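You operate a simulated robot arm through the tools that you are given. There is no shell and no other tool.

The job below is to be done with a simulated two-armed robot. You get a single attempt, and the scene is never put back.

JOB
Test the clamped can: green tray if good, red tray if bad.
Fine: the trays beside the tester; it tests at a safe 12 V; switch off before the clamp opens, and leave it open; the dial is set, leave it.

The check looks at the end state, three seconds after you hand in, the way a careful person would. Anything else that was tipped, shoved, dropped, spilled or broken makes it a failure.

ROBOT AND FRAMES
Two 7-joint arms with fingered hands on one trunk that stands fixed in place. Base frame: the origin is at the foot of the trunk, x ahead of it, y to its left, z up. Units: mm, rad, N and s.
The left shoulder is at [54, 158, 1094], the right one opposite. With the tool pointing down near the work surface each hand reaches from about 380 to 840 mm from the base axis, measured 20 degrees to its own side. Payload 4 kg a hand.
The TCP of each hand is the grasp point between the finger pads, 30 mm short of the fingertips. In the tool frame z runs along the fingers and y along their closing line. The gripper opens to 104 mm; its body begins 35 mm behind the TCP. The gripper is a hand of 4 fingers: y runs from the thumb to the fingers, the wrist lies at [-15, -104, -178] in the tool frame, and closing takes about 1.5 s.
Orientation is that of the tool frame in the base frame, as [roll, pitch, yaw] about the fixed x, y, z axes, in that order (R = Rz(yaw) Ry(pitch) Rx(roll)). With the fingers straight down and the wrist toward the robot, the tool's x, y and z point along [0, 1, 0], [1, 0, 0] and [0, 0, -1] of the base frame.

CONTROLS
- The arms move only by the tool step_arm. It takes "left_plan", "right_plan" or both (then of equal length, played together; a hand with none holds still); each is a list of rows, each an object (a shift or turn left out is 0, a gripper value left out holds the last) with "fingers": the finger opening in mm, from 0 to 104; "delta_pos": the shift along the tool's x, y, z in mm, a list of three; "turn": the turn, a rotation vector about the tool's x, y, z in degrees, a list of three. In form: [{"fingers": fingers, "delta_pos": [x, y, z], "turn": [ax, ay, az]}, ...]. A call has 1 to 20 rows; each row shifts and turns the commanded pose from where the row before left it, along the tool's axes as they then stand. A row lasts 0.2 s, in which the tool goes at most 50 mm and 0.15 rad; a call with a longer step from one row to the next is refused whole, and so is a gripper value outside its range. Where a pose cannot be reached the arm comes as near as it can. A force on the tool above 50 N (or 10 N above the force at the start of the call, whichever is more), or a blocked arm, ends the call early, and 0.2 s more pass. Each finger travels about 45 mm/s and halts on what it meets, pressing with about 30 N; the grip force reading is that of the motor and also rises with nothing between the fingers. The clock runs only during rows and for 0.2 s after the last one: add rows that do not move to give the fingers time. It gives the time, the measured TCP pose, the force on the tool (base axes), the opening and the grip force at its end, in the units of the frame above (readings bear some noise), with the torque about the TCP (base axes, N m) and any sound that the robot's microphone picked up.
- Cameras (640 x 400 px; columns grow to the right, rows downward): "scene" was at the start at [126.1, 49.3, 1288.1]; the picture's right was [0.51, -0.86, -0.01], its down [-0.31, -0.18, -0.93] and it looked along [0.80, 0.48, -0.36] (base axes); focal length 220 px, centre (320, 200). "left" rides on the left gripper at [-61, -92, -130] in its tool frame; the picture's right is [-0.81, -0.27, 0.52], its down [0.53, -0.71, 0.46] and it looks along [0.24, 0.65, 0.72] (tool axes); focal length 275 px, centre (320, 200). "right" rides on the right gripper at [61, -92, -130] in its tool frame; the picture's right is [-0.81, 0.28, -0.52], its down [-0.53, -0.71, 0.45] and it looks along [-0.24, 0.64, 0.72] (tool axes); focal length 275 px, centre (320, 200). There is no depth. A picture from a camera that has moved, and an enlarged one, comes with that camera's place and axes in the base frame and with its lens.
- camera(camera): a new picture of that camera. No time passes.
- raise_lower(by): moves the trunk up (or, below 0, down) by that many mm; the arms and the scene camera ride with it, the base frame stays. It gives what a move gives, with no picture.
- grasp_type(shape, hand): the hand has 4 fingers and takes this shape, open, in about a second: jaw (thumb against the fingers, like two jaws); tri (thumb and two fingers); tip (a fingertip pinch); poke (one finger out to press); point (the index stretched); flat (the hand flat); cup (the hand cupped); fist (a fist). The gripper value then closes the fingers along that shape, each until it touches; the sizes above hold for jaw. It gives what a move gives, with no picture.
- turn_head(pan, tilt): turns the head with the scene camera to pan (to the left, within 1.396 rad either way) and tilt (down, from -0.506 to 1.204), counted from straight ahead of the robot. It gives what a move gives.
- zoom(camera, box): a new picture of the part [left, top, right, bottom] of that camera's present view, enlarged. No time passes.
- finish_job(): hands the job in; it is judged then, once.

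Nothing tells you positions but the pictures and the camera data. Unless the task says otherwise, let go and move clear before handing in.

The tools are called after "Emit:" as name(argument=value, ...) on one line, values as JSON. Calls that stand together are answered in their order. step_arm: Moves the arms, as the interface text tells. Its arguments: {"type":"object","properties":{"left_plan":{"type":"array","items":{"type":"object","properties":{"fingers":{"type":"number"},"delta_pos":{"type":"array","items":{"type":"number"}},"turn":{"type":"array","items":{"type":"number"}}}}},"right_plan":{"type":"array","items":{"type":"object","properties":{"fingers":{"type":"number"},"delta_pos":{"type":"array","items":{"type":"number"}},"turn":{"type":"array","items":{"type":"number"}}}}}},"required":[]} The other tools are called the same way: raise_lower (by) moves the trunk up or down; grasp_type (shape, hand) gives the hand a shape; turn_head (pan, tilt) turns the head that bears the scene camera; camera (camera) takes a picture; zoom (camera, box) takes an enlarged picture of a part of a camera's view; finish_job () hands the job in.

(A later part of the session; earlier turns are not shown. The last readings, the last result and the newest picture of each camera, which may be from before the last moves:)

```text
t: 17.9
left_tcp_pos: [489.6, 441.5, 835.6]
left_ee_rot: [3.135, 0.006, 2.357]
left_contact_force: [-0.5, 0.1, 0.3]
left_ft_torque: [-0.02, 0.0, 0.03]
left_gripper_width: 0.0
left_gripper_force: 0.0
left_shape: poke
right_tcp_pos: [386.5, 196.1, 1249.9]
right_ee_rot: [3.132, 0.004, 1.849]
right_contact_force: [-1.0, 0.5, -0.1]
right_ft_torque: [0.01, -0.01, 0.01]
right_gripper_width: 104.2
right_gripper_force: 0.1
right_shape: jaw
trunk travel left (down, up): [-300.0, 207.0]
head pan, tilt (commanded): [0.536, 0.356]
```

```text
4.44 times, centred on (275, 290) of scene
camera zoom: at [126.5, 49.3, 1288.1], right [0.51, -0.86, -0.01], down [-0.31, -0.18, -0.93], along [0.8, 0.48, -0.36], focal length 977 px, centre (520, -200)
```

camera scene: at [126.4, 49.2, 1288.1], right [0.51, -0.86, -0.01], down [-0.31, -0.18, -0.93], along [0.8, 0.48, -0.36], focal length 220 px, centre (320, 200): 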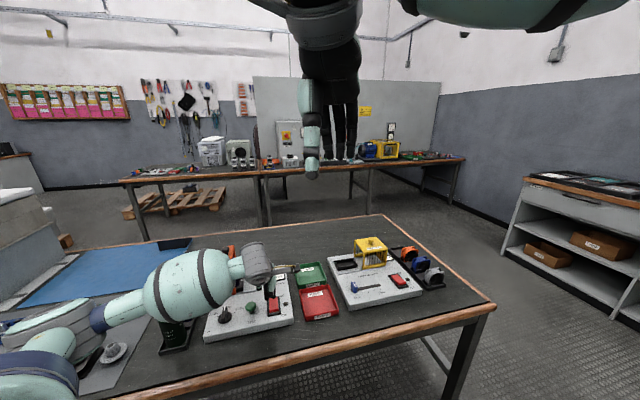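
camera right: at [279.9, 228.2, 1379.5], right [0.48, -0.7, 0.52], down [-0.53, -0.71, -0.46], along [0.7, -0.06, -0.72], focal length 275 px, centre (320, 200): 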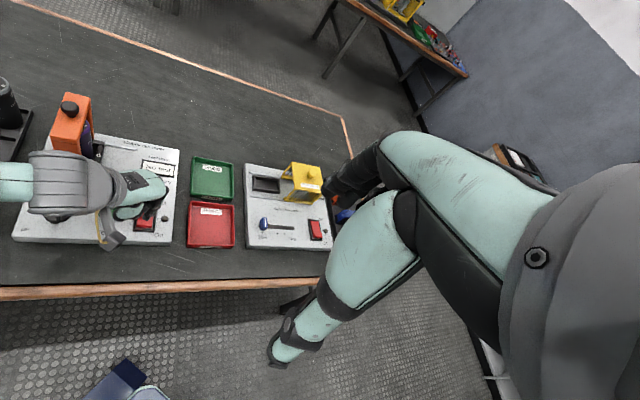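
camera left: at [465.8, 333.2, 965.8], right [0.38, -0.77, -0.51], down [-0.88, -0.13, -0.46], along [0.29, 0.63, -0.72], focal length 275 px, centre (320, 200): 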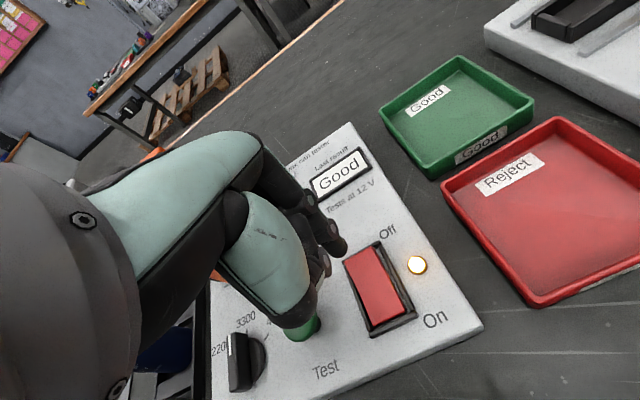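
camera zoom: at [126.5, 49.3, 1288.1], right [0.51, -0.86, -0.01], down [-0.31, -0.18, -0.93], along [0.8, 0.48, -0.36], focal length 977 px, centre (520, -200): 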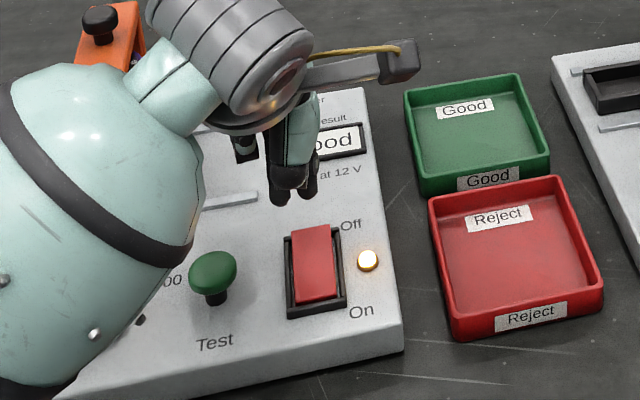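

The tip is aligned with the rocker and about 14 mm inside its Off end; I shift 5 mm toward that end and press.

Emit:
step_arm(left_plan=[{"delta_pos": [0, 5, 16]}, {"delta_pos": [0, 0, 15]}, {"delta_pos": [0, 0, 5]}, {"delta_pos": [0, 0, 3]}, {"delta_pos": [0, 0, 3]}, {"delta_pos": [0, 0, 3]}, {}])

Emit:
zoom(camera="left", box=[240, 100, 480, 340])

```text
t: 19.5
left_tcp_pos: [492.8, 447.2, 790.6]
left_ee_rot: [3.133, 0.01, 2.355]
left_contact_force: [1.6, 1.6, 3.3]
left_ft_torque: [0.04, -0.01, -0.03]
left_gripper_width: 0.0
left_gripper_force: 0.0
left_shape: poke
right_tcp_pos: [386.8, 194.2, 1248.9]
right_ee_rot: [3.128, 0.003, 1.85]
right_contact_force: [0.1, -0.9, 0.0]
right_ft_torque: [0.03, -0.02, 0.0]
right_gripper_width: 103.7
right_gripper_force: 0.0
right_shape: jaw
trunk travel left (down, up): [-300.0, 207.0]
head pan, tilt (commanded): [0.536, 0.356]
heard: click
```

```text
1.67 times, centred on (360, 220) of left
camera zoom: at [469.3, 337.2, 920.4], right [0.38, -0.77, -0.51], down [-0.88, -0.13, -0.47], along [0.29, 0.63, -0.72], focal length 459 px, centre (253, 167)
```

zoom: 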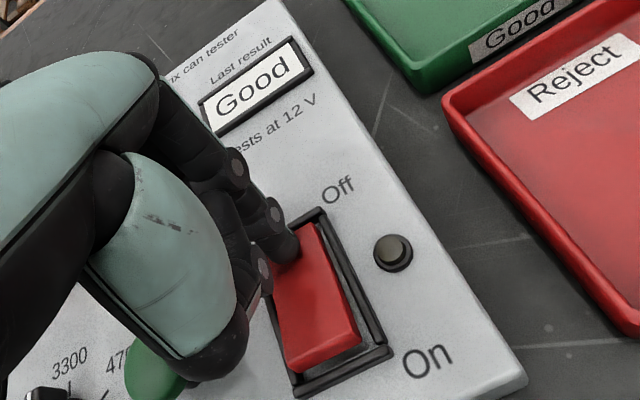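

The click came, the lamp is dark and the On end is raised, so the tester is off. I'll lift clear and look at the clamp and its knob from several cameras.

Emit:
step_arm(left_plan=[{"delta_pos": [0, 0, -40]}, {"delta_pos": [0, 0, -45]}, {"delta_pos": [0, 0, -45]}, {"delta_pos": [0, 0, -45]}, {"delta_pos": [-30, -30, -10]}, {"delta_pos": [-30, -30, -10]}, {}, {}])

Emit:
grasp_type(hand="left", shape="jaw")

Emit:
camera(camera="scene")

Emit:
camera(camera="left")

Emit:
zoom(camera="right", box=[0, 60, 250, 260])

Emit:
zoom(camera="scene", box=[190, 230, 310, 350])

```text
t: 21.3
left_tcp_pos: [491.9, 358.3, 984.9]
left_ee_rot: [3.134, 0.006, 2.356]
left_contact_force: [-0.8, -0.8, 0.1]
left_ft_torque: [0.0, 0.01, -0.03]
left_gripper_width: 0.1
left_gripper_force: 0.1
left_shape: poke
right_tcp_pos: [387.4, 195.6, 1250.1]
right_ee_rot: [3.131, 0.003, 1.85]
right_contact_force: [0.5, -0.6, 0.7]
right_ft_torque: [0.02, 0.0, -0.01]
right_gripper_width: 104.2
right_gripper_force: 0.0
right_shape: jaw
trunk travel left (down, up): [-300.0, 207.0]
head pan, tilt (commanded): [0.536, 0.356]
```

```text
t: 22.2
left_tcp_pos: [492.0, 360.6, 983.1]
left_ee_rot: [3.132, 0.006, 2.356]
left_contact_force: [-0.1, 1.1, -0.5]
left_ft_torque: [-0.01, 0.0, -0.01]
left_gripper_width: 103.8
left_gripper_force: 0.0
left_shape: jaw
right_tcp_pos: [385.6, 194.0, 1250.4]
right_ee_rot: [3.132, 0.004, 1.851]
right_contact_force: [-0.5, 0.7, 0.2]
right_ft_torque: [-0.03, -0.01, 0.02]
right_gripper_width: 103.9
right_gripper_force: 0.2
right_shape: jaw
trunk travel left (down, up): [-300.0, 207.0]
head pan, tilt (commanded): [0.536, 0.356]
```

```text
taken
camera scene: at [126.5, 49.3, 1288.1], right [0.51, -0.86, -0.01], down [-0.31, -0.18, -0.93], along [0.8, 0.48, -0.36], focal length 220 px, centre (320, 200)
```

scene: 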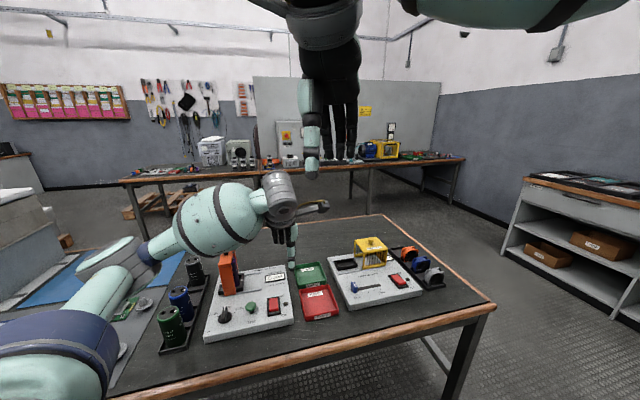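

```text
taken
camera left: at [467.9, 251.2, 1114.2], right [0.38, -0.77, -0.51], down [-0.88, -0.13, -0.47], along [0.29, 0.63, -0.72], focal length 275 px, centre (320, 200)
```

left: 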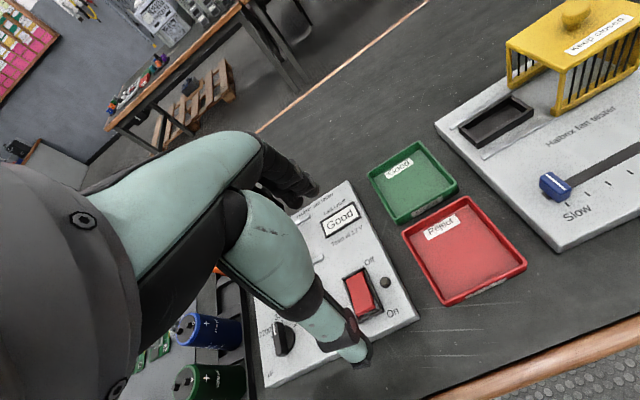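

```text
2.00 times, centred on (125, 160) of right
camera zoom: at [279.9, 228.2, 1379.5], right [0.48, -0.7, 0.52], down [-0.53, -0.71, -0.46], along [0.7, -0.06, -0.72], focal length 551 px, centre (710, 280)
```

zoom: 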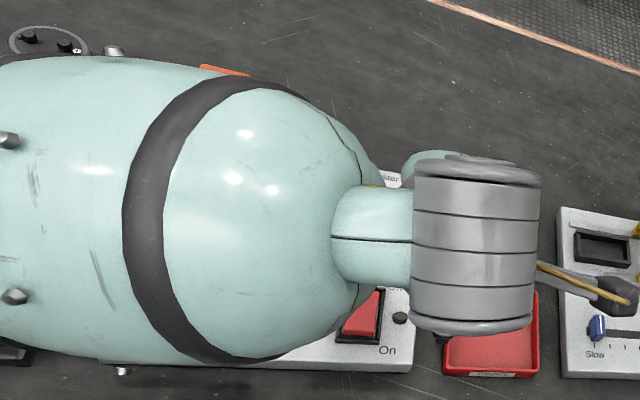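

```text
3.33 times, centred on (250, 290) of scene
camera zoom: at [126.5, 49.3, 1288.1], right [0.51, -0.86, -0.01], down [-0.31, -0.18, -0.93], along [0.8, 0.48, -0.36], focal length 733 px, centre (553, -100)
```

zoom: 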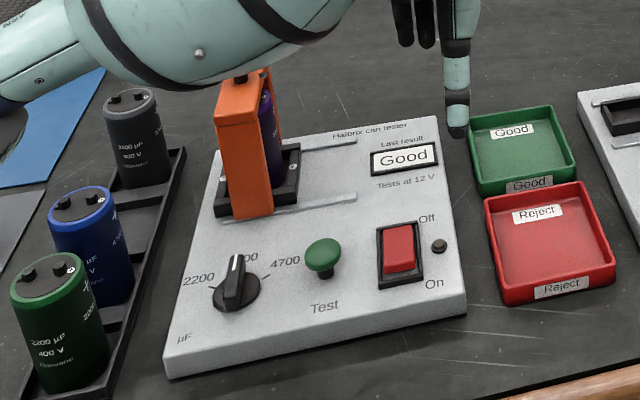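

The tester is off, with the clamp's knob near [485, 611, 893] and rails running to the panel's right. Before gripping the knob I'll check the jaw shape's finger layout on both hands.

Emit:
zoom(camera="scene", box=[250, 0, 400, 190])

Emit:
zoom(camera="scene", box=[170, 160, 340, 290])

Emit:
zoom(camera="left", box=[200, 120, 400, 400])

```text
2.11 times, centred on (325, 95) of scene
camera zoom: at [126.5, 49.3, 1288.1], right [0.51, -0.86, -0.01], down [-0.31, -0.18, -0.93], along [0.8, 0.48, -0.36], focal length 463 px, centre (310, 421)
```

zoom: 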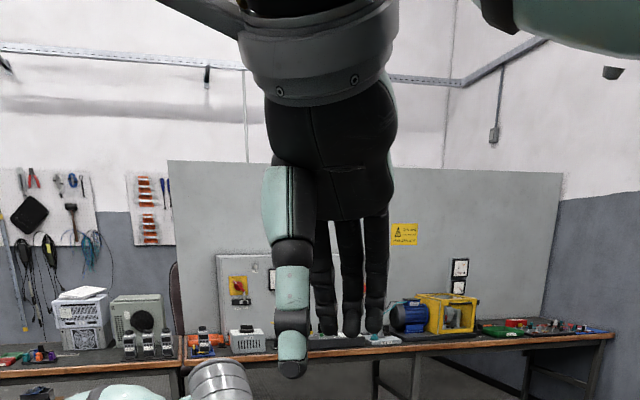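

```text
3.08 times, centred on (255, 225) of scene
camera zoom: at [126.5, 49.3, 1288.1], right [0.51, -0.86, -0.01], down [-0.31, -0.18, -0.93], along [0.8, 0.48, -0.36], focal length 676 px, centre (520, 123)
```

zoom: 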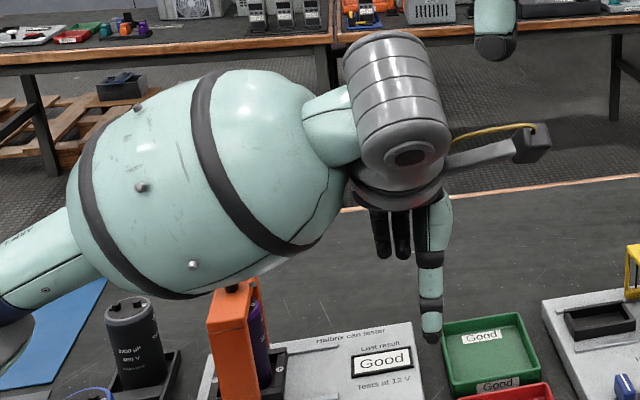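

```text
1.43 times, centred on (300, 260) of left
camera zoom: at [467.9, 251.2, 1114.2], right [0.38, -0.77, -0.51], down [-0.88, -0.13, -0.47], along [0.29, 0.63, -0.72], focal length 393 px, centre (349, 114)
```

zoom: 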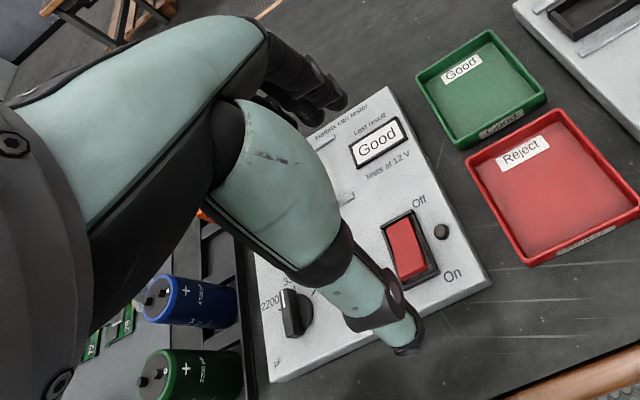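

Each hand has three fingers and a thumb: the index sits near tool x −9 with the others further to tool +x, so the hand is narrow on its right side. I'll hover over the clamp knob with the jaws open and check alignment.

Emit:
step_arm(left_plan=[{"delta_pos": [30, 28, 0], "fingers": 80}, {"delta_pos": [30, 28, 0]}, {"delta_pos": [30, 28, 0]}, {"delta_pos": [30, 28, 0]}, {"delta_pos": [30, 28, 0]}, {"delta_pos": [30, 28, 0]}, {}, {}])

Emit:
camera(camera="left")

Emit:
camera(camera="scene")

Emit:
zoom(camera="scene", box=[180, 190, 300, 310])

Emit:
zoom(camera="right", box=[0, 60, 250, 260])

```text
t: 24.0
left_tcp_pos: [486.6, 607.0, 986.5]
left_ee_rot: [3.136, 0.006, 2.354]
left_contact_force: [0.1, 0.2, -1.2]
left_ft_torque: [0.03, -0.01, 0.01]
left_gripper_width: 80.1
left_gripper_force: 0.1
left_shape: jaw
right_tcp_pos: [387.7, 195.4, 1249.4]
right_ee_rot: [3.131, 0.002, 1.851]
right_contact_force: [0.0, 0.2, 0.0]
right_ft_torque: [0.01, -0.01, 0.02]
right_gripper_width: 104.0
right_gripper_force: 0.0
right_shape: jaw
trunk travel left (down, up): [-300.0, 207.0]
head pan, tilt (commanded): [0.536, 0.356]
```

```text
taken
camera left: at [462.3, 498.0, 1116.1], right [0.38, -0.77, -0.51], down [-0.88, -0.13, -0.46], along [0.29, 0.63, -0.72], focal length 275 px, centre (320, 200)
```

left: 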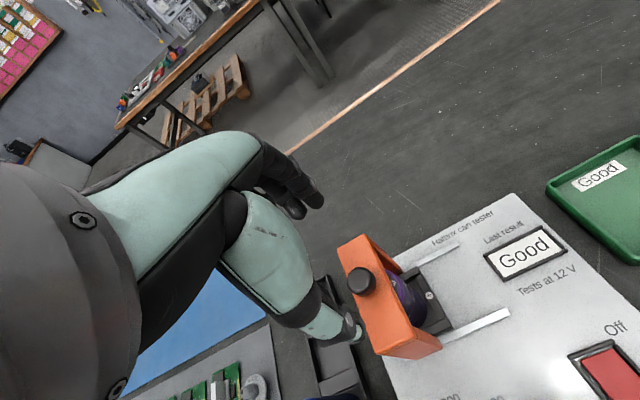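

```text
taken
camera scene: at [126.4, 49.4, 1288.1], right [0.51, -0.86, -0.01], down [-0.31, -0.18, -0.93], along [0.8, 0.48, -0.36], focal length 220 px, centre (320, 200)
```

scene: 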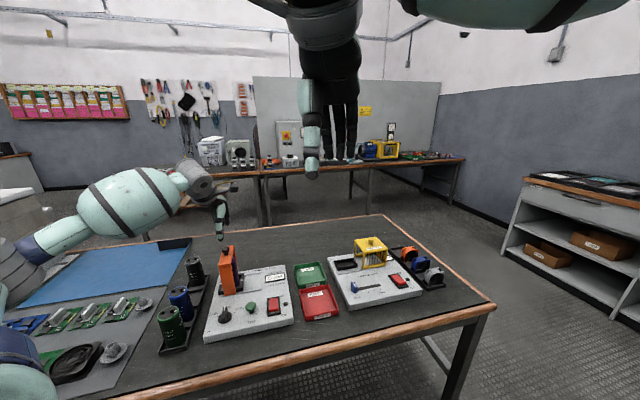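

```text
3.33 times, centred on (240, 250) of scene
camera zoom: at [126.4, 49.4, 1288.1], right [0.51, -0.86, -0.01], down [-0.31, -0.18, -0.93], along [0.8, 0.48, -0.36], focal length 733 px, centre (587, 33)
```

zoom: 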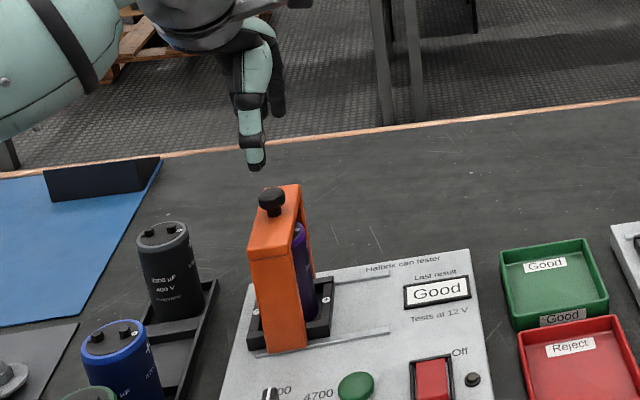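

```text
2.00 times, centred on (125, 160) of right
camera zoom: at [280.0, 228.3, 1379.4], right [0.48, -0.7, 0.52], down [-0.53, -0.71, -0.46], along [0.7, -0.06, -0.72], focal length 551 px, centre (710, 280)
```

zoom: 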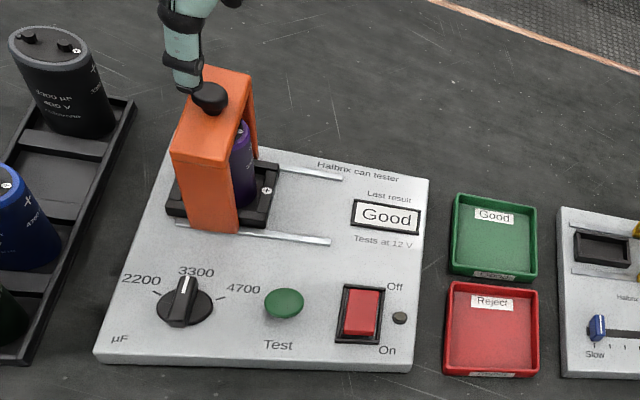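

Scene and left cameras agree on the knob centre at [483.6, 612.2, 891]; the TCP is about 6 mm right of it. I'll centre over it and go down so the fingertips straddle the knob head.

Emit:
step_arm(left_plan=[{"delta_pos": [6, 2, 20]}, {"delta_pos": [0, 0, 25]}, {"delta_pos": [0, 0, 22]}, {}, {}])

Emit:
zoom(camera="left", box=[220, 120, 480, 380])

Emit:
zoom(camera="scene", box=[190, 200, 280, 290])

Emit:
zoom(camera="right", box=[20, 50, 170, 200])

```text
t: 25.2
left_tcp_pos: [485.3, 613.0, 916.6]
left_ee_rot: [3.136, 0.007, 2.357]
left_contact_force: [0.1, 0.3, 0.9]
left_ft_torque: [-0.04, -0.03, 0.0]
left_gripper_width: 80.3
left_gripper_force: 0.0
left_shape: jaw
right_tcp_pos: [386.5, 195.3, 1250.0]
right_ee_rot: [3.13, 0.004, 1.852]
right_contact_force: [-0.6, 0.9, 0.1]
right_ft_torque: [0.01, 0.0, -0.03]
right_gripper_width: 103.7
right_gripper_force: 0.0
right_shape: jaw
trunk travel left (down, up): [-300.0, 207.0]
head pan, tilt (commanded): [0.536, 0.356]
```

```text
1.54 times, centred on (350, 250) of left
camera zoom: at [461.0, 504.1, 1047.1], right [0.38, -0.77, -0.51], down [-0.88, -0.13, -0.46], along [0.29, 0.63, -0.72], focal length 424 px, centre (274, 123)
```

zoom: 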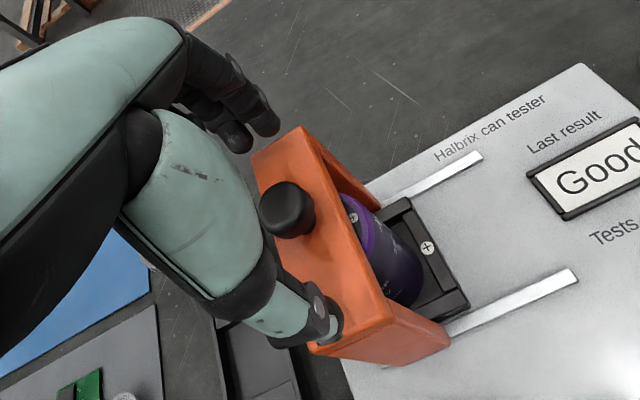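

```text
4.44 times, centred on (235, 245) of scene
camera zoom: at [126.4, 49.3, 1288.1], right [0.51, -0.86, -0.01], down [-0.31, -0.18, -0.93], along [0.8, 0.48, -0.36], focal length 977 px, centre (698, 0)
```

zoom: 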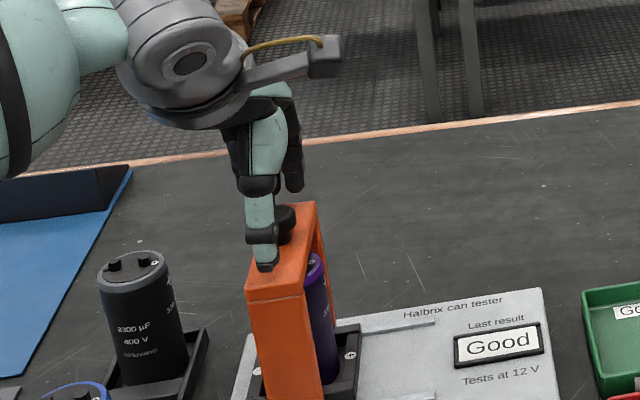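

```text
2.67 times, centred on (95, 125) of right
camera zoom: at [280.0, 228.2, 1379.5], right [0.48, -0.7, 0.52], down [-0.53, -0.71, -0.46], along [0.7, -0.06, -0.72], focal length 734 px, centre (920, 400)
```

zoom: 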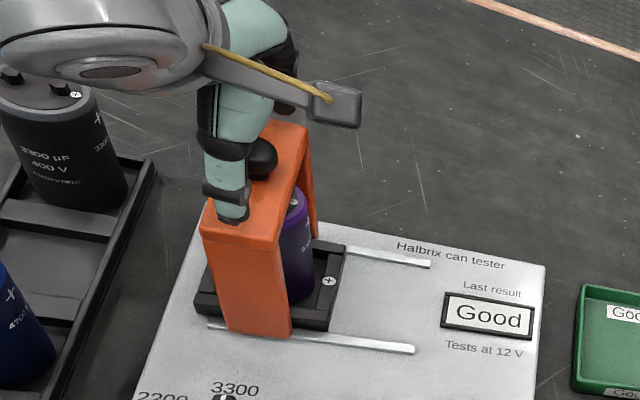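

The thumb and fingers straddle the knob just above the clamp's top. I'll close on the knob.

Emit:
step_arm(left_plan=[{"fingers": 40}, {}, {"fingers": 15}, {}, {}, {}, {}])

Emit:
zoom(camera="left", box=[220, 120, 480, 380])

Emit:
zoom(camera="scene", box=[190, 200, 280, 290])

Emit:
zoom(camera="right", box=[20, 50, 170, 200])

```text
t: 26.8
left_tcp_pos: [483.9, 612.1, 916.9]
left_ee_rot: [3.137, 0.006, 2.357]
left_contact_force: [-1.6, -1.2, 0.7]
left_ft_torque: [-0.07, 0.04, 0.0]
left_gripper_width: 15.6
left_gripper_force: 0.0
left_shape: jaw
right_tcp_pos: [386.8, 194.5, 1249.2]
right_ee_rot: [3.129, 0.003, 1.85]
right_contact_force: [-0.6, -0.7, -0.1]
right_ft_torque: [0.01, -0.02, 0.04]
right_gripper_width: 103.9
right_gripper_force: 0.0
right_shape: jaw
trunk travel left (down, up): [-300.0, 207.0]
head pan, tilt (commanded): [0.536, 0.356]
```

```text
1.54 times, centred on (350, 250) of left
camera zoom: at [460.8, 503.8, 1047.5], right [0.38, -0.77, -0.51], down [-0.88, -0.13, -0.46], along [0.29, 0.63, -0.72], focal length 424 px, centre (274, 123)
```

zoom: 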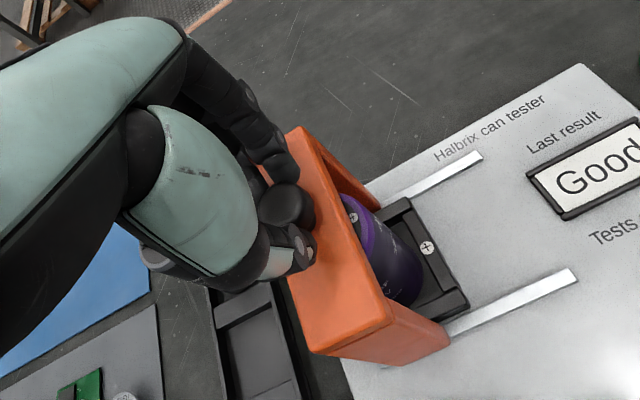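

```text
4.44 times, centred on (235, 245) of scene
camera zoom: at [126.1, 49.0, 1288.1], right [0.51, -0.86, -0.01], down [-0.31, -0.18, -0.93], along [0.8, 0.48, -0.36], focal length 977 px, centre (698, 0)
```

zoom: 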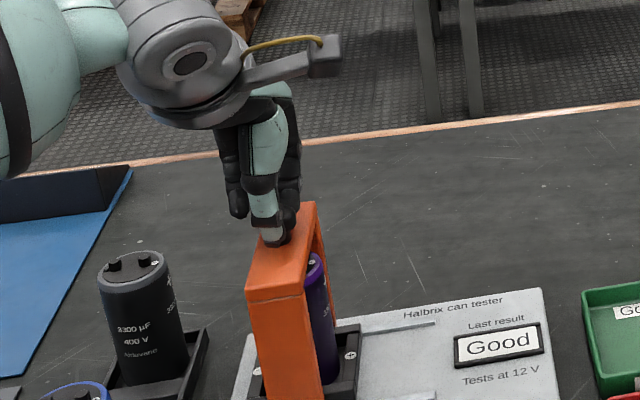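

```text
2.67 times, centred on (95, 125) of right
camera zoom: at [279.8, 227.8, 1379.6], right [0.48, -0.7, 0.52], down [-0.53, -0.71, -0.46], along [0.7, -0.06, -0.72], focal length 734 px, centre (920, 400)
```

zoom: 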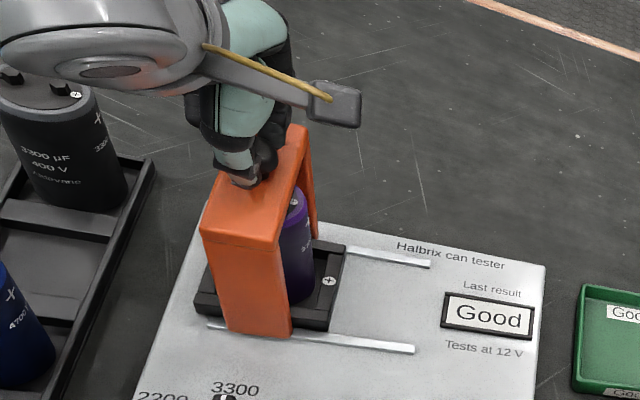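

The fingers reached the commanded 15 mm without a clear grip reading. I'll close fully to see where they stop.

Emit:
step_arm(left_plan=[{"fingers": 0}, {}, {}, {}])

Emit:
zoom(camera="left", box=[270, 200, 370, 300])

Emit:
zoom(camera="scene", box=[215, 225, 255, 265])

Emit:
zoom(camera="right", box=[50, 70, 120, 140])

```text
t: 27.8
left_tcp_pos: [483.8, 612.0, 917.2]
left_ee_rot: [3.139, 0.006, 2.357]
left_contact_force: [-4.3, -4.1, -2.9]
left_ft_torque: [-0.07, 0.11, -0.03]
left_gripper_width: 14.4
left_gripper_force: 30.2
left_shape: jaw
right_tcp_pos: [386.3, 194.6, 1249.5]
right_ee_rot: [3.129, 0.003, 1.85]
right_contact_force: [0.2, 0.8, 0.3]
right_ft_torque: [0.01, 0.0, 0.02]
right_gripper_width: 103.9
right_gripper_force: 0.2
right_shape: jaw
trunk travel left (down, up): [-300.0, 207.0]
head pan, tilt (commanded): [0.536, 0.356]
```

```text
4.00 times, centred on (320, 250) of left
camera zoom: at [460.5, 503.7, 1047.2], right [0.38, -0.77, -0.51], down [-0.88, -0.13, -0.46], along [0.29, 0.63, -0.72], focal length 1101 px, centre (320, 0)
```

zoom: 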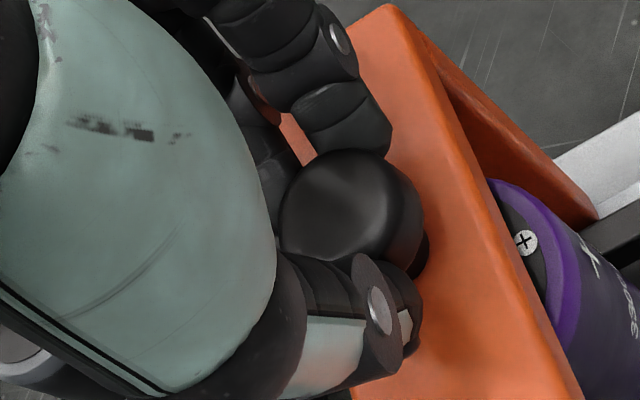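

```text
10.00 times, centred on (235, 245) of scene
camera zoom: at [125.7, 48.9, 1288.2], right [0.51, -0.86, -0.01], down [-0.31, -0.18, -0.93], along [0.8, 0.48, -0.36], focal length 2198 px, centre (1170, -250)
```

zoom: 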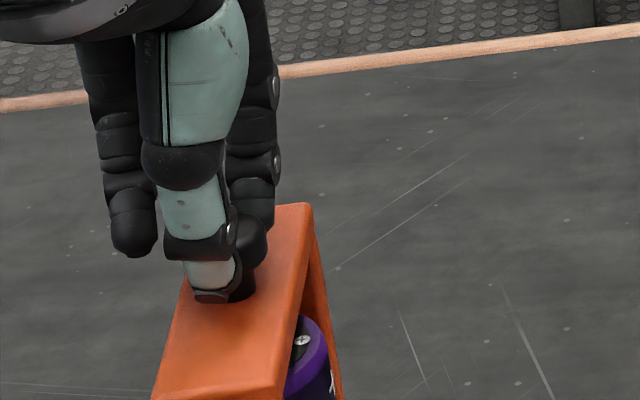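

```text
5.71 times, centred on (85, 105) of right
camera zoom: at [279.4, 227.8, 1379.6], right [0.48, -0.7, 0.52], down [-0.53, -0.71, -0.46], along [0.7, -0.06, -0.72], focal length 1573 px, centre (1663, 743)
```

zoom: 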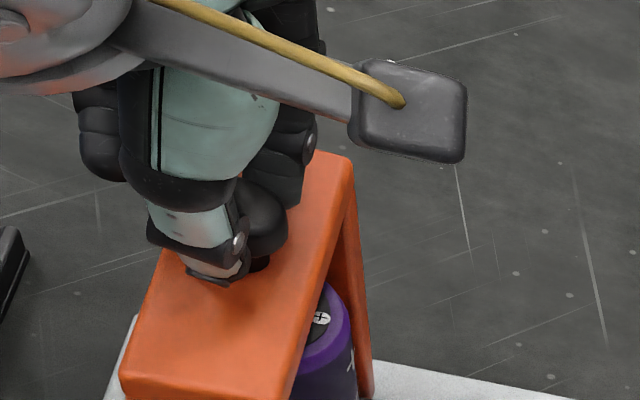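

The thumb and index are now gripping the knob (30 N, 14 mm). I'll slide it along the rails toward the panel's right in small steps.

Emit:
step_arm(left_plan=[{"delta_pos": [-4, 0, 0]}, {"delta_pos": [-6, 0, 0]}, {"delta_pos": [-8, 0, 0]}, {"delta_pos": [-8, 0, 0]}, {"delta_pos": [-8, 0, 0]}, {}, {}])

Emit:
zoom(camera="scene", box=[190, 220, 290, 320])

Emit:
zoom(camera="right", box=[20, 50, 170, 200])

```text
t: 29.4
left_tcp_pos: [507.4, 588.0, 917.1]
left_ee_rot: [3.139, 0.006, 2.353]
left_contact_force: [-1.3, -1.6, -12.4]
left_ft_torque: [0.01, 0.0, 0.0]
left_gripper_width: 13.7
left_gripper_force: 30.8
left_shape: jaw
right_tcp_pos: [386.8, 196.0, 1249.6]
right_ee_rot: [3.132, 0.005, 1.85]
right_contact_force: [-1.2, -0.1, 0.0]
right_ft_torque: [-0.07, 0.01, 0.0]
right_gripper_width: 104.0
right_gripper_force: 0.1
right_shape: jaw
trunk travel left (down, up): [-300.0, 207.0]
head pan, tilt (commanded): [0.536, 0.356]
```

```text
4.00 times, centred on (240, 270) of scene
camera zoom: at [127.6, 50.3, 1287.9], right [0.51, -0.86, -0.01], down [-0.31, -0.18, -0.93], along [0.8, 0.48, -0.36], focal length 879 px, centre (640, -80)
```

zoom: 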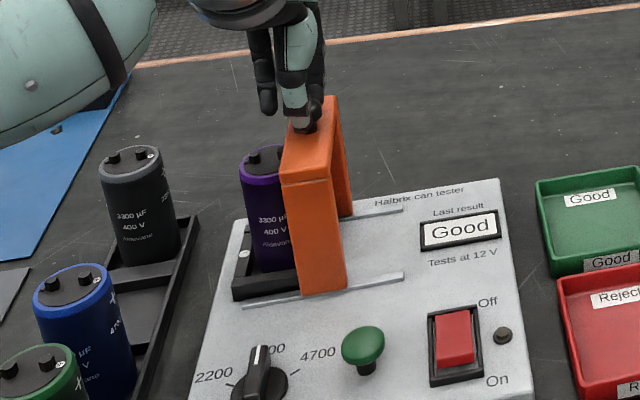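

```text
2.67 times, centred on (95, 125) of right
camera zoom: at [281.1, 229.2, 1379.0], right [0.48, -0.7, 0.52], down [-0.53, -0.71, -0.46], along [0.69, -0.06, -0.72], focal length 734 px, centre (920, 400)
```

zoom: 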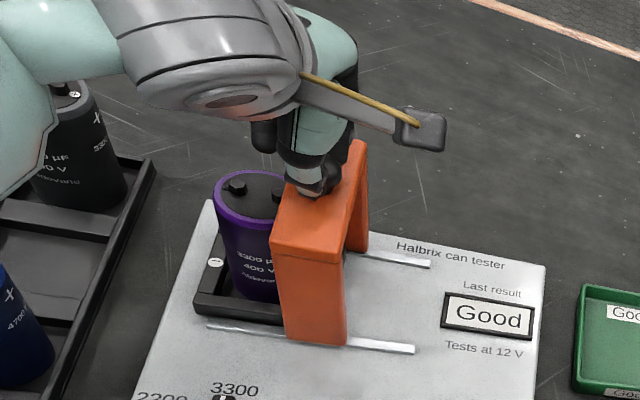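

The clamp is sliding cleanly and uncovering the can. I continue toward the rail end.

Emit:
step_arm(left_plan=[{"delta_pos": [-6, 0, 1]}, {"delta_pos": [-8, 0, 1]}, {"delta_pos": [-8, 0, 0]}, {"delta_pos": [-8, 0, 0]}, {"delta_pos": [-6, 0, 0]}, {}, {}])

Emit:
zoom(camera="scene", box=[190, 220, 290, 320])

Emit:
zoom(camera="right", box=[20, 50, 170, 200])

```text
t: 31.0
left_tcp_pos: [530.8, 564.7, 916.7]
left_ee_rot: [3.134, 0.006, 2.355]
left_contact_force: [-6.5, 5.0, -3.3]
left_ft_torque: [0.15, 0.08, 0.09]
left_gripper_width: 14.0
left_gripper_force: 29.6
left_shape: jaw
right_tcp_pos: [386.0, 197.0, 1250.6]
right_ee_rot: [3.129, 0.004, 1.849]
right_contact_force: [0.4, -0.6, 0.0]
right_ft_torque: [-0.01, -0.03, -0.04]
right_gripper_width: 103.7
right_gripper_force: 0.1
right_shape: jaw
trunk travel left (down, up): [-300.0, 207.0]
head pan, tilt (commanded): [0.536, 0.356]
```

```text
4.00 times, centred on (240, 270) of scene
camera zoom: at [125.7, 50.4, 1288.1], right [0.51, -0.86, -0.01], down [-0.31, -0.18, -0.93], along [0.8, 0.48, -0.36], focal length 879 px, centre (640, -80)
```

zoom: 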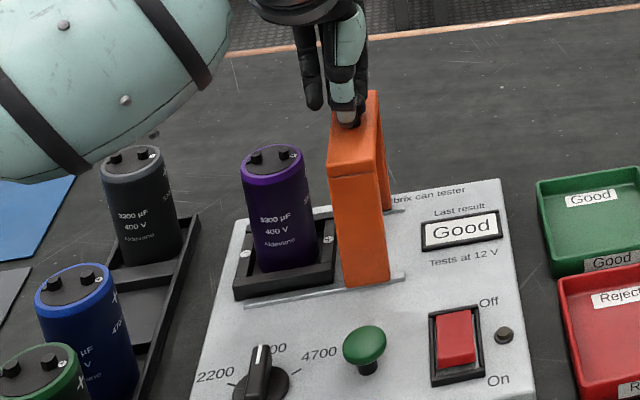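

```text
2.67 times, centred on (95, 125) of right
camera zoom: at [279.3, 229.3, 1379.4], right [0.48, -0.7, 0.52], down [-0.53, -0.71, -0.46], along [0.7, -0.06, -0.72], focal length 734 px, centre (920, 400)
```

zoom: 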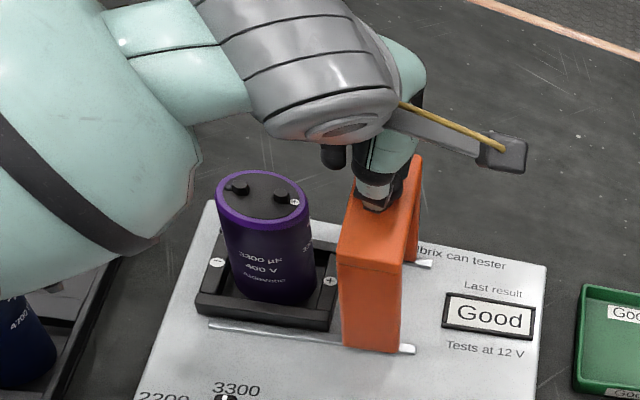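

The clamp is nearly at the rail end with the can fully uncovered. I nudge it a little further to find the stop.

Emit:
step_arm(left_plan=[{"delta_pos": [-5, 0, 0]}, {"delta_pos": [-5, 0, 0]}, {"delta_pos": [-3, 0, 0]}, {}])

Emit:
zoom(camera="scene", box=[190, 220, 290, 320])

```text
t: 32.0
left_tcp_pos: [536.1, 555.9, 917.3]
left_ee_rot: [3.137, 0.008, 2.357]
left_contact_force: [-20.4, 9.4, -3.2]
left_ft_torque: [0.29, 0.32, 0.15]
left_gripper_width: 12.8
left_gripper_force: 30.5
left_shape: jaw
right_tcp_pos: [384.0, 197.7, 1251.1]
right_ee_rot: [3.128, 0.007, 1.85]
right_contact_force: [0.2, 0.9, -0.2]
right_ft_torque: [0.03, -0.04, 0.0]
right_gripper_width: 103.7
right_gripper_force: 0.1
right_shape: jaw
trunk travel left (down, up): [-300.0, 207.0]
head pan, tilt (commanded): [0.536, 0.356]
```

```text
4.00 times, centred on (240, 270) of scene
camera zoom: at [122.6, 51.7, 1288.4], right [0.51, -0.86, 0.0], down [-0.31, -0.18, -0.93], along [0.8, 0.48, -0.36], focal length 879 px, centre (640, -80)
```

zoom: 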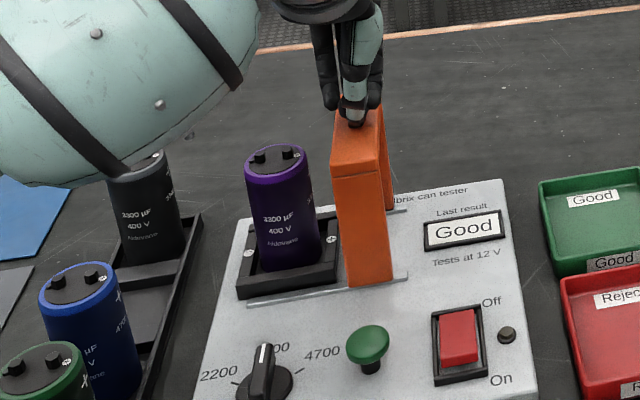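

The clamp has met its stop after about 77 mm. I'll relieve the push, open the fingers and lift straight off the knob.

Emit:
step_arm(left_plan=[{"delta_pos": [6, 0, 0]}, {"fingers": 70}, {}, {}, {}, {"delta_pos": [0, 0, -15]}, {"delta_pos": [0, 0, -35]}, {"delta_pos": [0, 0, -40]}, {"fingers": 104}, {}, {}])

Emit:
camera(camera="left")

Emit:
zoom(camera="scene", box=[180, 200, 300, 320])

Emit:
zoom(camera="right", box=[0, 50, 250, 250])

```text
t: 34.4
left_tcp_pos: [535.3, 557.1, 1006.6]
left_ee_rot: [3.132, 0.007, 2.353]
left_contact_force: [0.8, 0.0, 0.1]
left_ft_torque: [-0.01, 0.0, -0.02]
left_gripper_width: 103.4
left_gripper_force: 0.1
left_shape: jaw
right_tcp_pos: [386.8, 194.9, 1249.8]
right_ee_rot: [3.131, 0.005, 1.851]
right_contact_force: [-0.7, -0.2, 0.4]
right_ft_torque: [0.04, 0.02, -0.01]
right_gripper_width: 103.9
right_gripper_force: 0.0
right_shape: jaw
trunk travel left (down, up): [-300.0, 207.0]
head pan, tilt (commanded): [0.536, 0.356]
```

```text
taken
camera left: at [511.3, 449.0, 1136.9], right [0.38, -0.77, -0.51], down [-0.88, -0.13, -0.46], along [0.29, 0.63, -0.72], focal length 275 px, centre (320, 200)
```

left: 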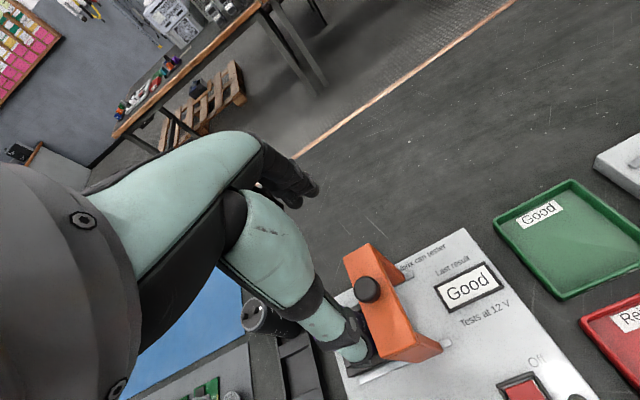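

```text
3.33 times, centred on (240, 260) of scene
camera zoom: at [126.6, 49.3, 1288.1], right [0.51, -0.86, -0.01], down [-0.31, -0.18, -0.93], along [0.8, 0.48, -0.36], focal length 733 px, centre (587, 0)
```

zoom: 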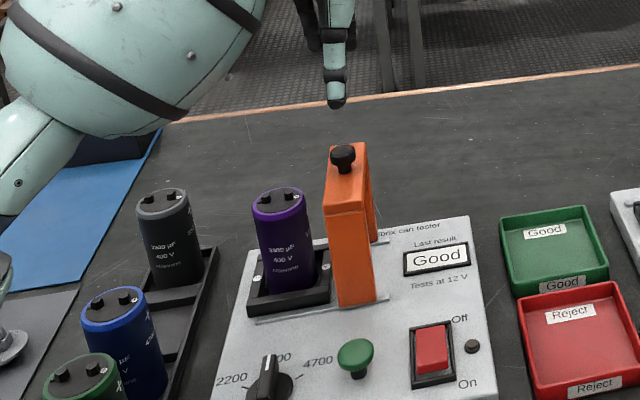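

```text
2.00 times, centred on (125, 150) of right
camera zoom: at [280.2, 228.1, 1379.5], right [0.48, -0.7, 0.52], down [-0.53, -0.71, -0.46], along [0.7, -0.06, -0.72], focal length 551 px, centre (710, 300)
```

zoom: 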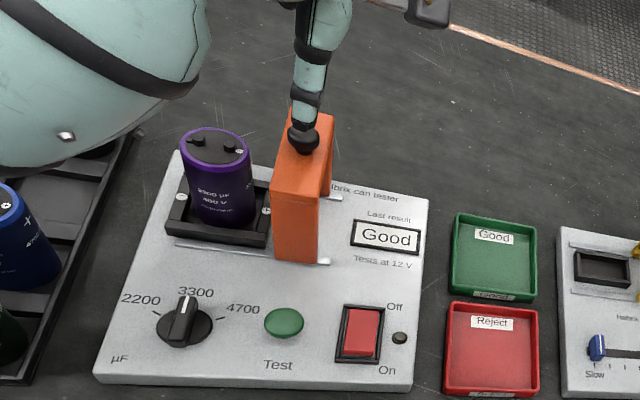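

The clamp stands open at its stop. The purple 3300 µF can's top is near [489, 617, 844]; I'll move above it with the jaws wide and refine from the left camera.

Emit:
step_arm(left_plan=[{"delta_pos": [26, 2, 0]}, {"delta_pos": [26, 2, 0]}, {"delta_pos": [24, 2, 0]}, {}, {}])

Emit:
camera(camera="left")

Emit:
zoom(camera="scene", box=[180, 190, 300, 310])

Emit:
zoom(camera="right", box=[0, 50, 250, 250])

```text
t: 35.6
left_tcp_pos: [486.5, 616.7, 1005.6]
left_ee_rot: [3.134, 0.007, 2.356]
left_contact_force: [0.2, 0.3, 0.1]
left_ft_torque: [-0.03, 0.01, -0.02]
left_gripper_width: 103.5
left_gripper_force: 0.0
left_shape: jaw
right_tcp_pos: [386.5, 195.6, 1250.1]
right_ee_rot: [3.132, 0.003, 1.85]
right_contact_force: [0.3, 0.6, -0.4]
right_ft_torque: [0.01, -0.01, 0.0]
right_gripper_width: 104.1
right_gripper_force: 0.2
right_shape: jaw
trunk travel left (down, up): [-300.0, 207.0]
head pan, tilt (commanded): [0.536, 0.356]
```

```text
taken
camera left: at [462.5, 508.6, 1135.8], right [0.38, -0.77, -0.51], down [-0.88, -0.13, -0.46], along [0.29, 0.63, -0.72], focal length 275 px, centre (320, 200)
```

left: 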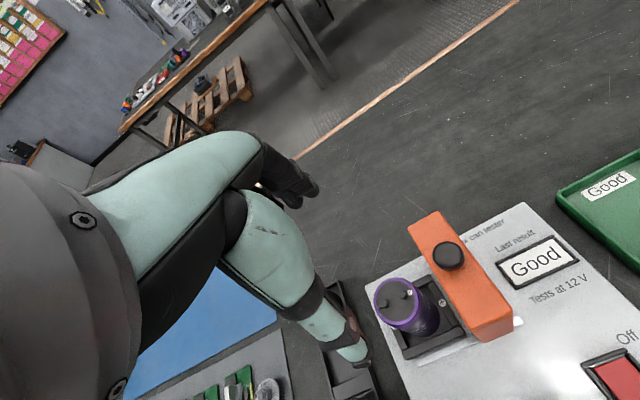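

```text
3.33 times, centred on (240, 250) of scene
camera zoom: at [126.4, 49.4, 1288.1], right [0.51, -0.86, -0.01], down [-0.31, -0.18, -0.93], along [0.8, 0.48, -0.36], focal length 733 px, centre (587, 33)
```

zoom: 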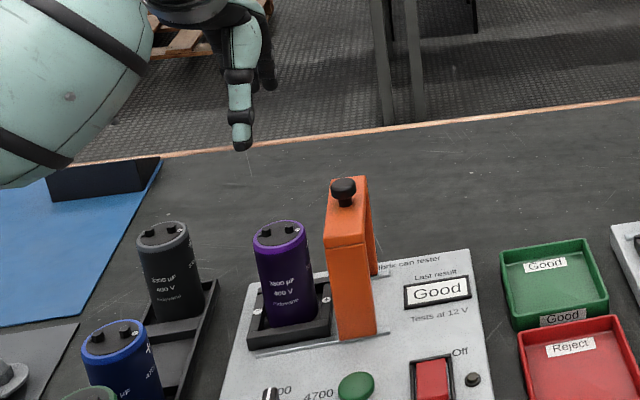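

```text
2.00 times, centred on (125, 150) of right
camera zoom: at [280.0, 228.2, 1379.5], right [0.48, -0.7, 0.52], down [-0.53, -0.71, -0.46], along [0.7, -0.06, -0.72], focal length 551 px, centre (710, 300)
```

zoom: 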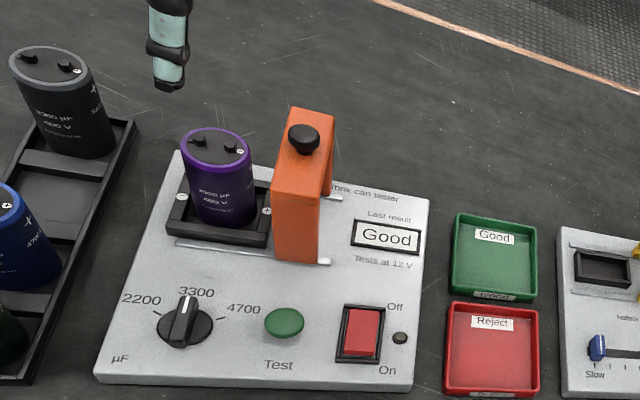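

Three views agree on the can top at about [484, 609.5, 851]. I'll centre the TCP over it and come partway down to check that the thumb and fingers clear the can and the clamp.

Emit:
step_arm(left_plan=[{"delta_pos": [-3, -6, 30]}, {"delta_pos": [0, 0, 40]}, {"delta_pos": [0, 0, 35]}, {"delta_pos": [0, 0, 15]}, {}, {}])

Emit:
camera(camera="left")

Emit:
zoom(camera="scene", box=[190, 210, 290, 310])

Emit:
zoom(camera="right", box=[0, 50, 200, 210])

```text
t: 37.0
left_tcp_pos: [484.7, 610.9, 886.0]
left_ee_rot: [3.137, 0.007, 2.355]
left_contact_force: [0.1, 0.1, 0.0]
left_ft_torque: [-0.02, -0.02, 0.02]
left_gripper_width: 103.8
left_gripper_force: 0.1
left_shape: jaw
right_tcp_pos: [387.0, 195.7, 1250.1]
right_ee_rot: [3.129, 0.004, 1.85]
right_contact_force: [-0.6, -0.6, 0.4]
right_ft_torque: [-0.05, 0.05, -0.02]
right_gripper_width: 104.1
right_gripper_force: 0.1
right_shape: jaw
trunk travel left (down, up): [-300.0, 207.0]
head pan, tilt (commanded): [0.536, 0.356]
```

```text
taken
camera left: at [461.4, 502.8, 1015.7], right [0.38, -0.77, -0.51], down [-0.88, -0.13, -0.46], along [0.29, 0.63, -0.72], focal length 275 px, centre (320, 200)
```

left: 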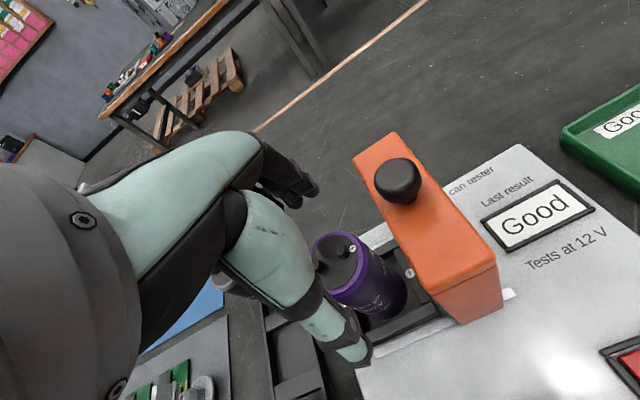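

```text
4.00 times, centred on (240, 260) of scene
camera zoom: at [126.4, 49.3, 1288.1], right [0.51, -0.86, -0.01], down [-0.31, -0.18, -0.93], along [0.8, 0.48, -0.36], focal length 879 px, centre (640, -40)
```

zoom: 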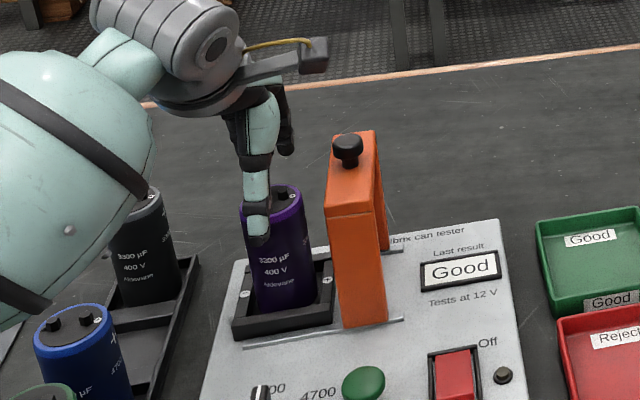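

```text
2.50 times, centred on (100, 130) of right
camera zoom: at [280.0, 228.2, 1379.5], right [0.48, -0.7, 0.52], down [-0.53, -0.71, -0.46], along [0.7, -0.06, -0.72], focal length 688 px, centre (870, 375)
```

zoom: 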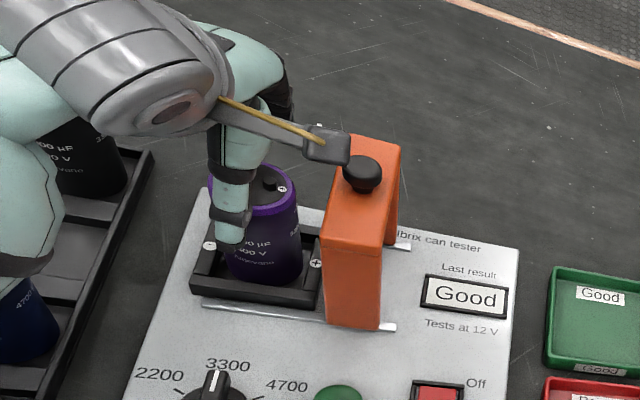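

Thumb and fingers both clear the can with 20–30 mm on each side, and the clamp is clear to the right. I'll descend to TCP z about 830 and close on the can.

Emit:
step_arm(left_plan=[{"delta_pos": [0, 0, 18]}, {"delta_pos": [0, 0, 18]}, {"delta_pos": [0, 0, 14]}, {"delta_pos": [0, 0, 6]}, {}, {}])

Emit:
zoom(camera="left", box=[220, 120, 480, 400])

Emit:
zoom(camera="scene", box=[190, 210, 290, 310])

Emit:
zoom(camera="right", box=[0, 50, 200, 210])

```text
t: 38.4
left_tcp_pos: [485.2, 611.1, 831.0]
left_ee_rot: [3.135, 0.006, 2.357]
left_contact_force: [0.0, 0.0, -0.5]
left_ft_torque: [-0.04, -0.02, -0.02]
left_gripper_width: 103.7
left_gripper_force: 0.1
left_shape: jaw
right_tcp_pos: [386.6, 195.6, 1250.9]
right_ee_rot: [3.131, 0.003, 1.85]
right_contact_force: [0.2, 0.5, -0.4]
right_ft_torque: [0.02, 0.02, 0.0]
right_gripper_width: 103.9
right_gripper_force: 0.1
right_shape: jaw
trunk travel left (down, up): [-300.0, 207.0]
head pan, tilt (commanded): [0.536, 0.356]
```

```text
1.43 times, centred on (350, 260) of left
camera zoom: at [460.9, 502.0, 960.7], right [0.38, -0.77, -0.51], down [-0.88, -0.13, -0.46], along [0.29, 0.63, -0.72], focal length 393 px, centre (277, 114)
```

zoom: 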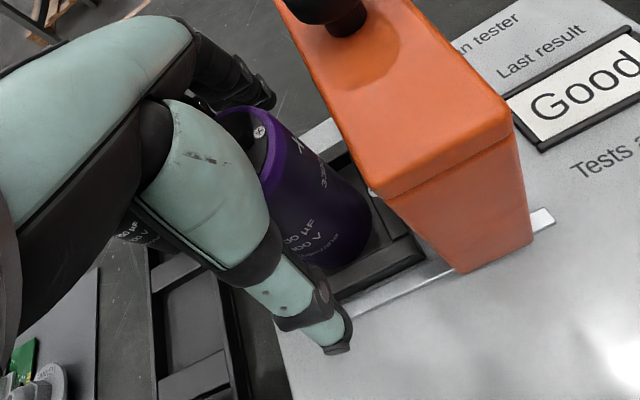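

```text
4.00 times, centred on (240, 260) of scene
camera zoom: at [126.4, 49.3, 1288.1], right [0.51, -0.86, -0.01], down [-0.31, -0.18, -0.93], along [0.8, 0.48, -0.36], focal length 879 px, centre (640, -40)
```

zoom: 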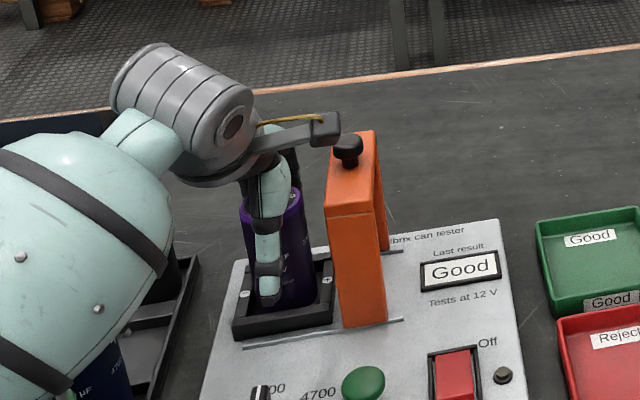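

```text
2.50 times, centred on (100, 130) of right
camera zoom: at [280.0, 228.2, 1379.5], right [0.48, -0.7, 0.52], down [-0.53, -0.71, -0.46], along [0.7, -0.06, -0.72], focal length 688 px, centre (870, 375)
```

zoom: 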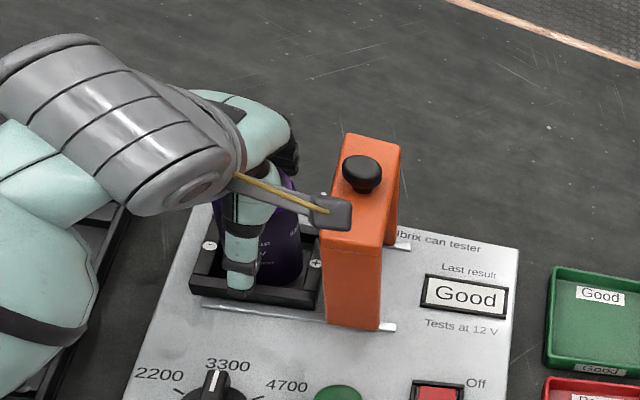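

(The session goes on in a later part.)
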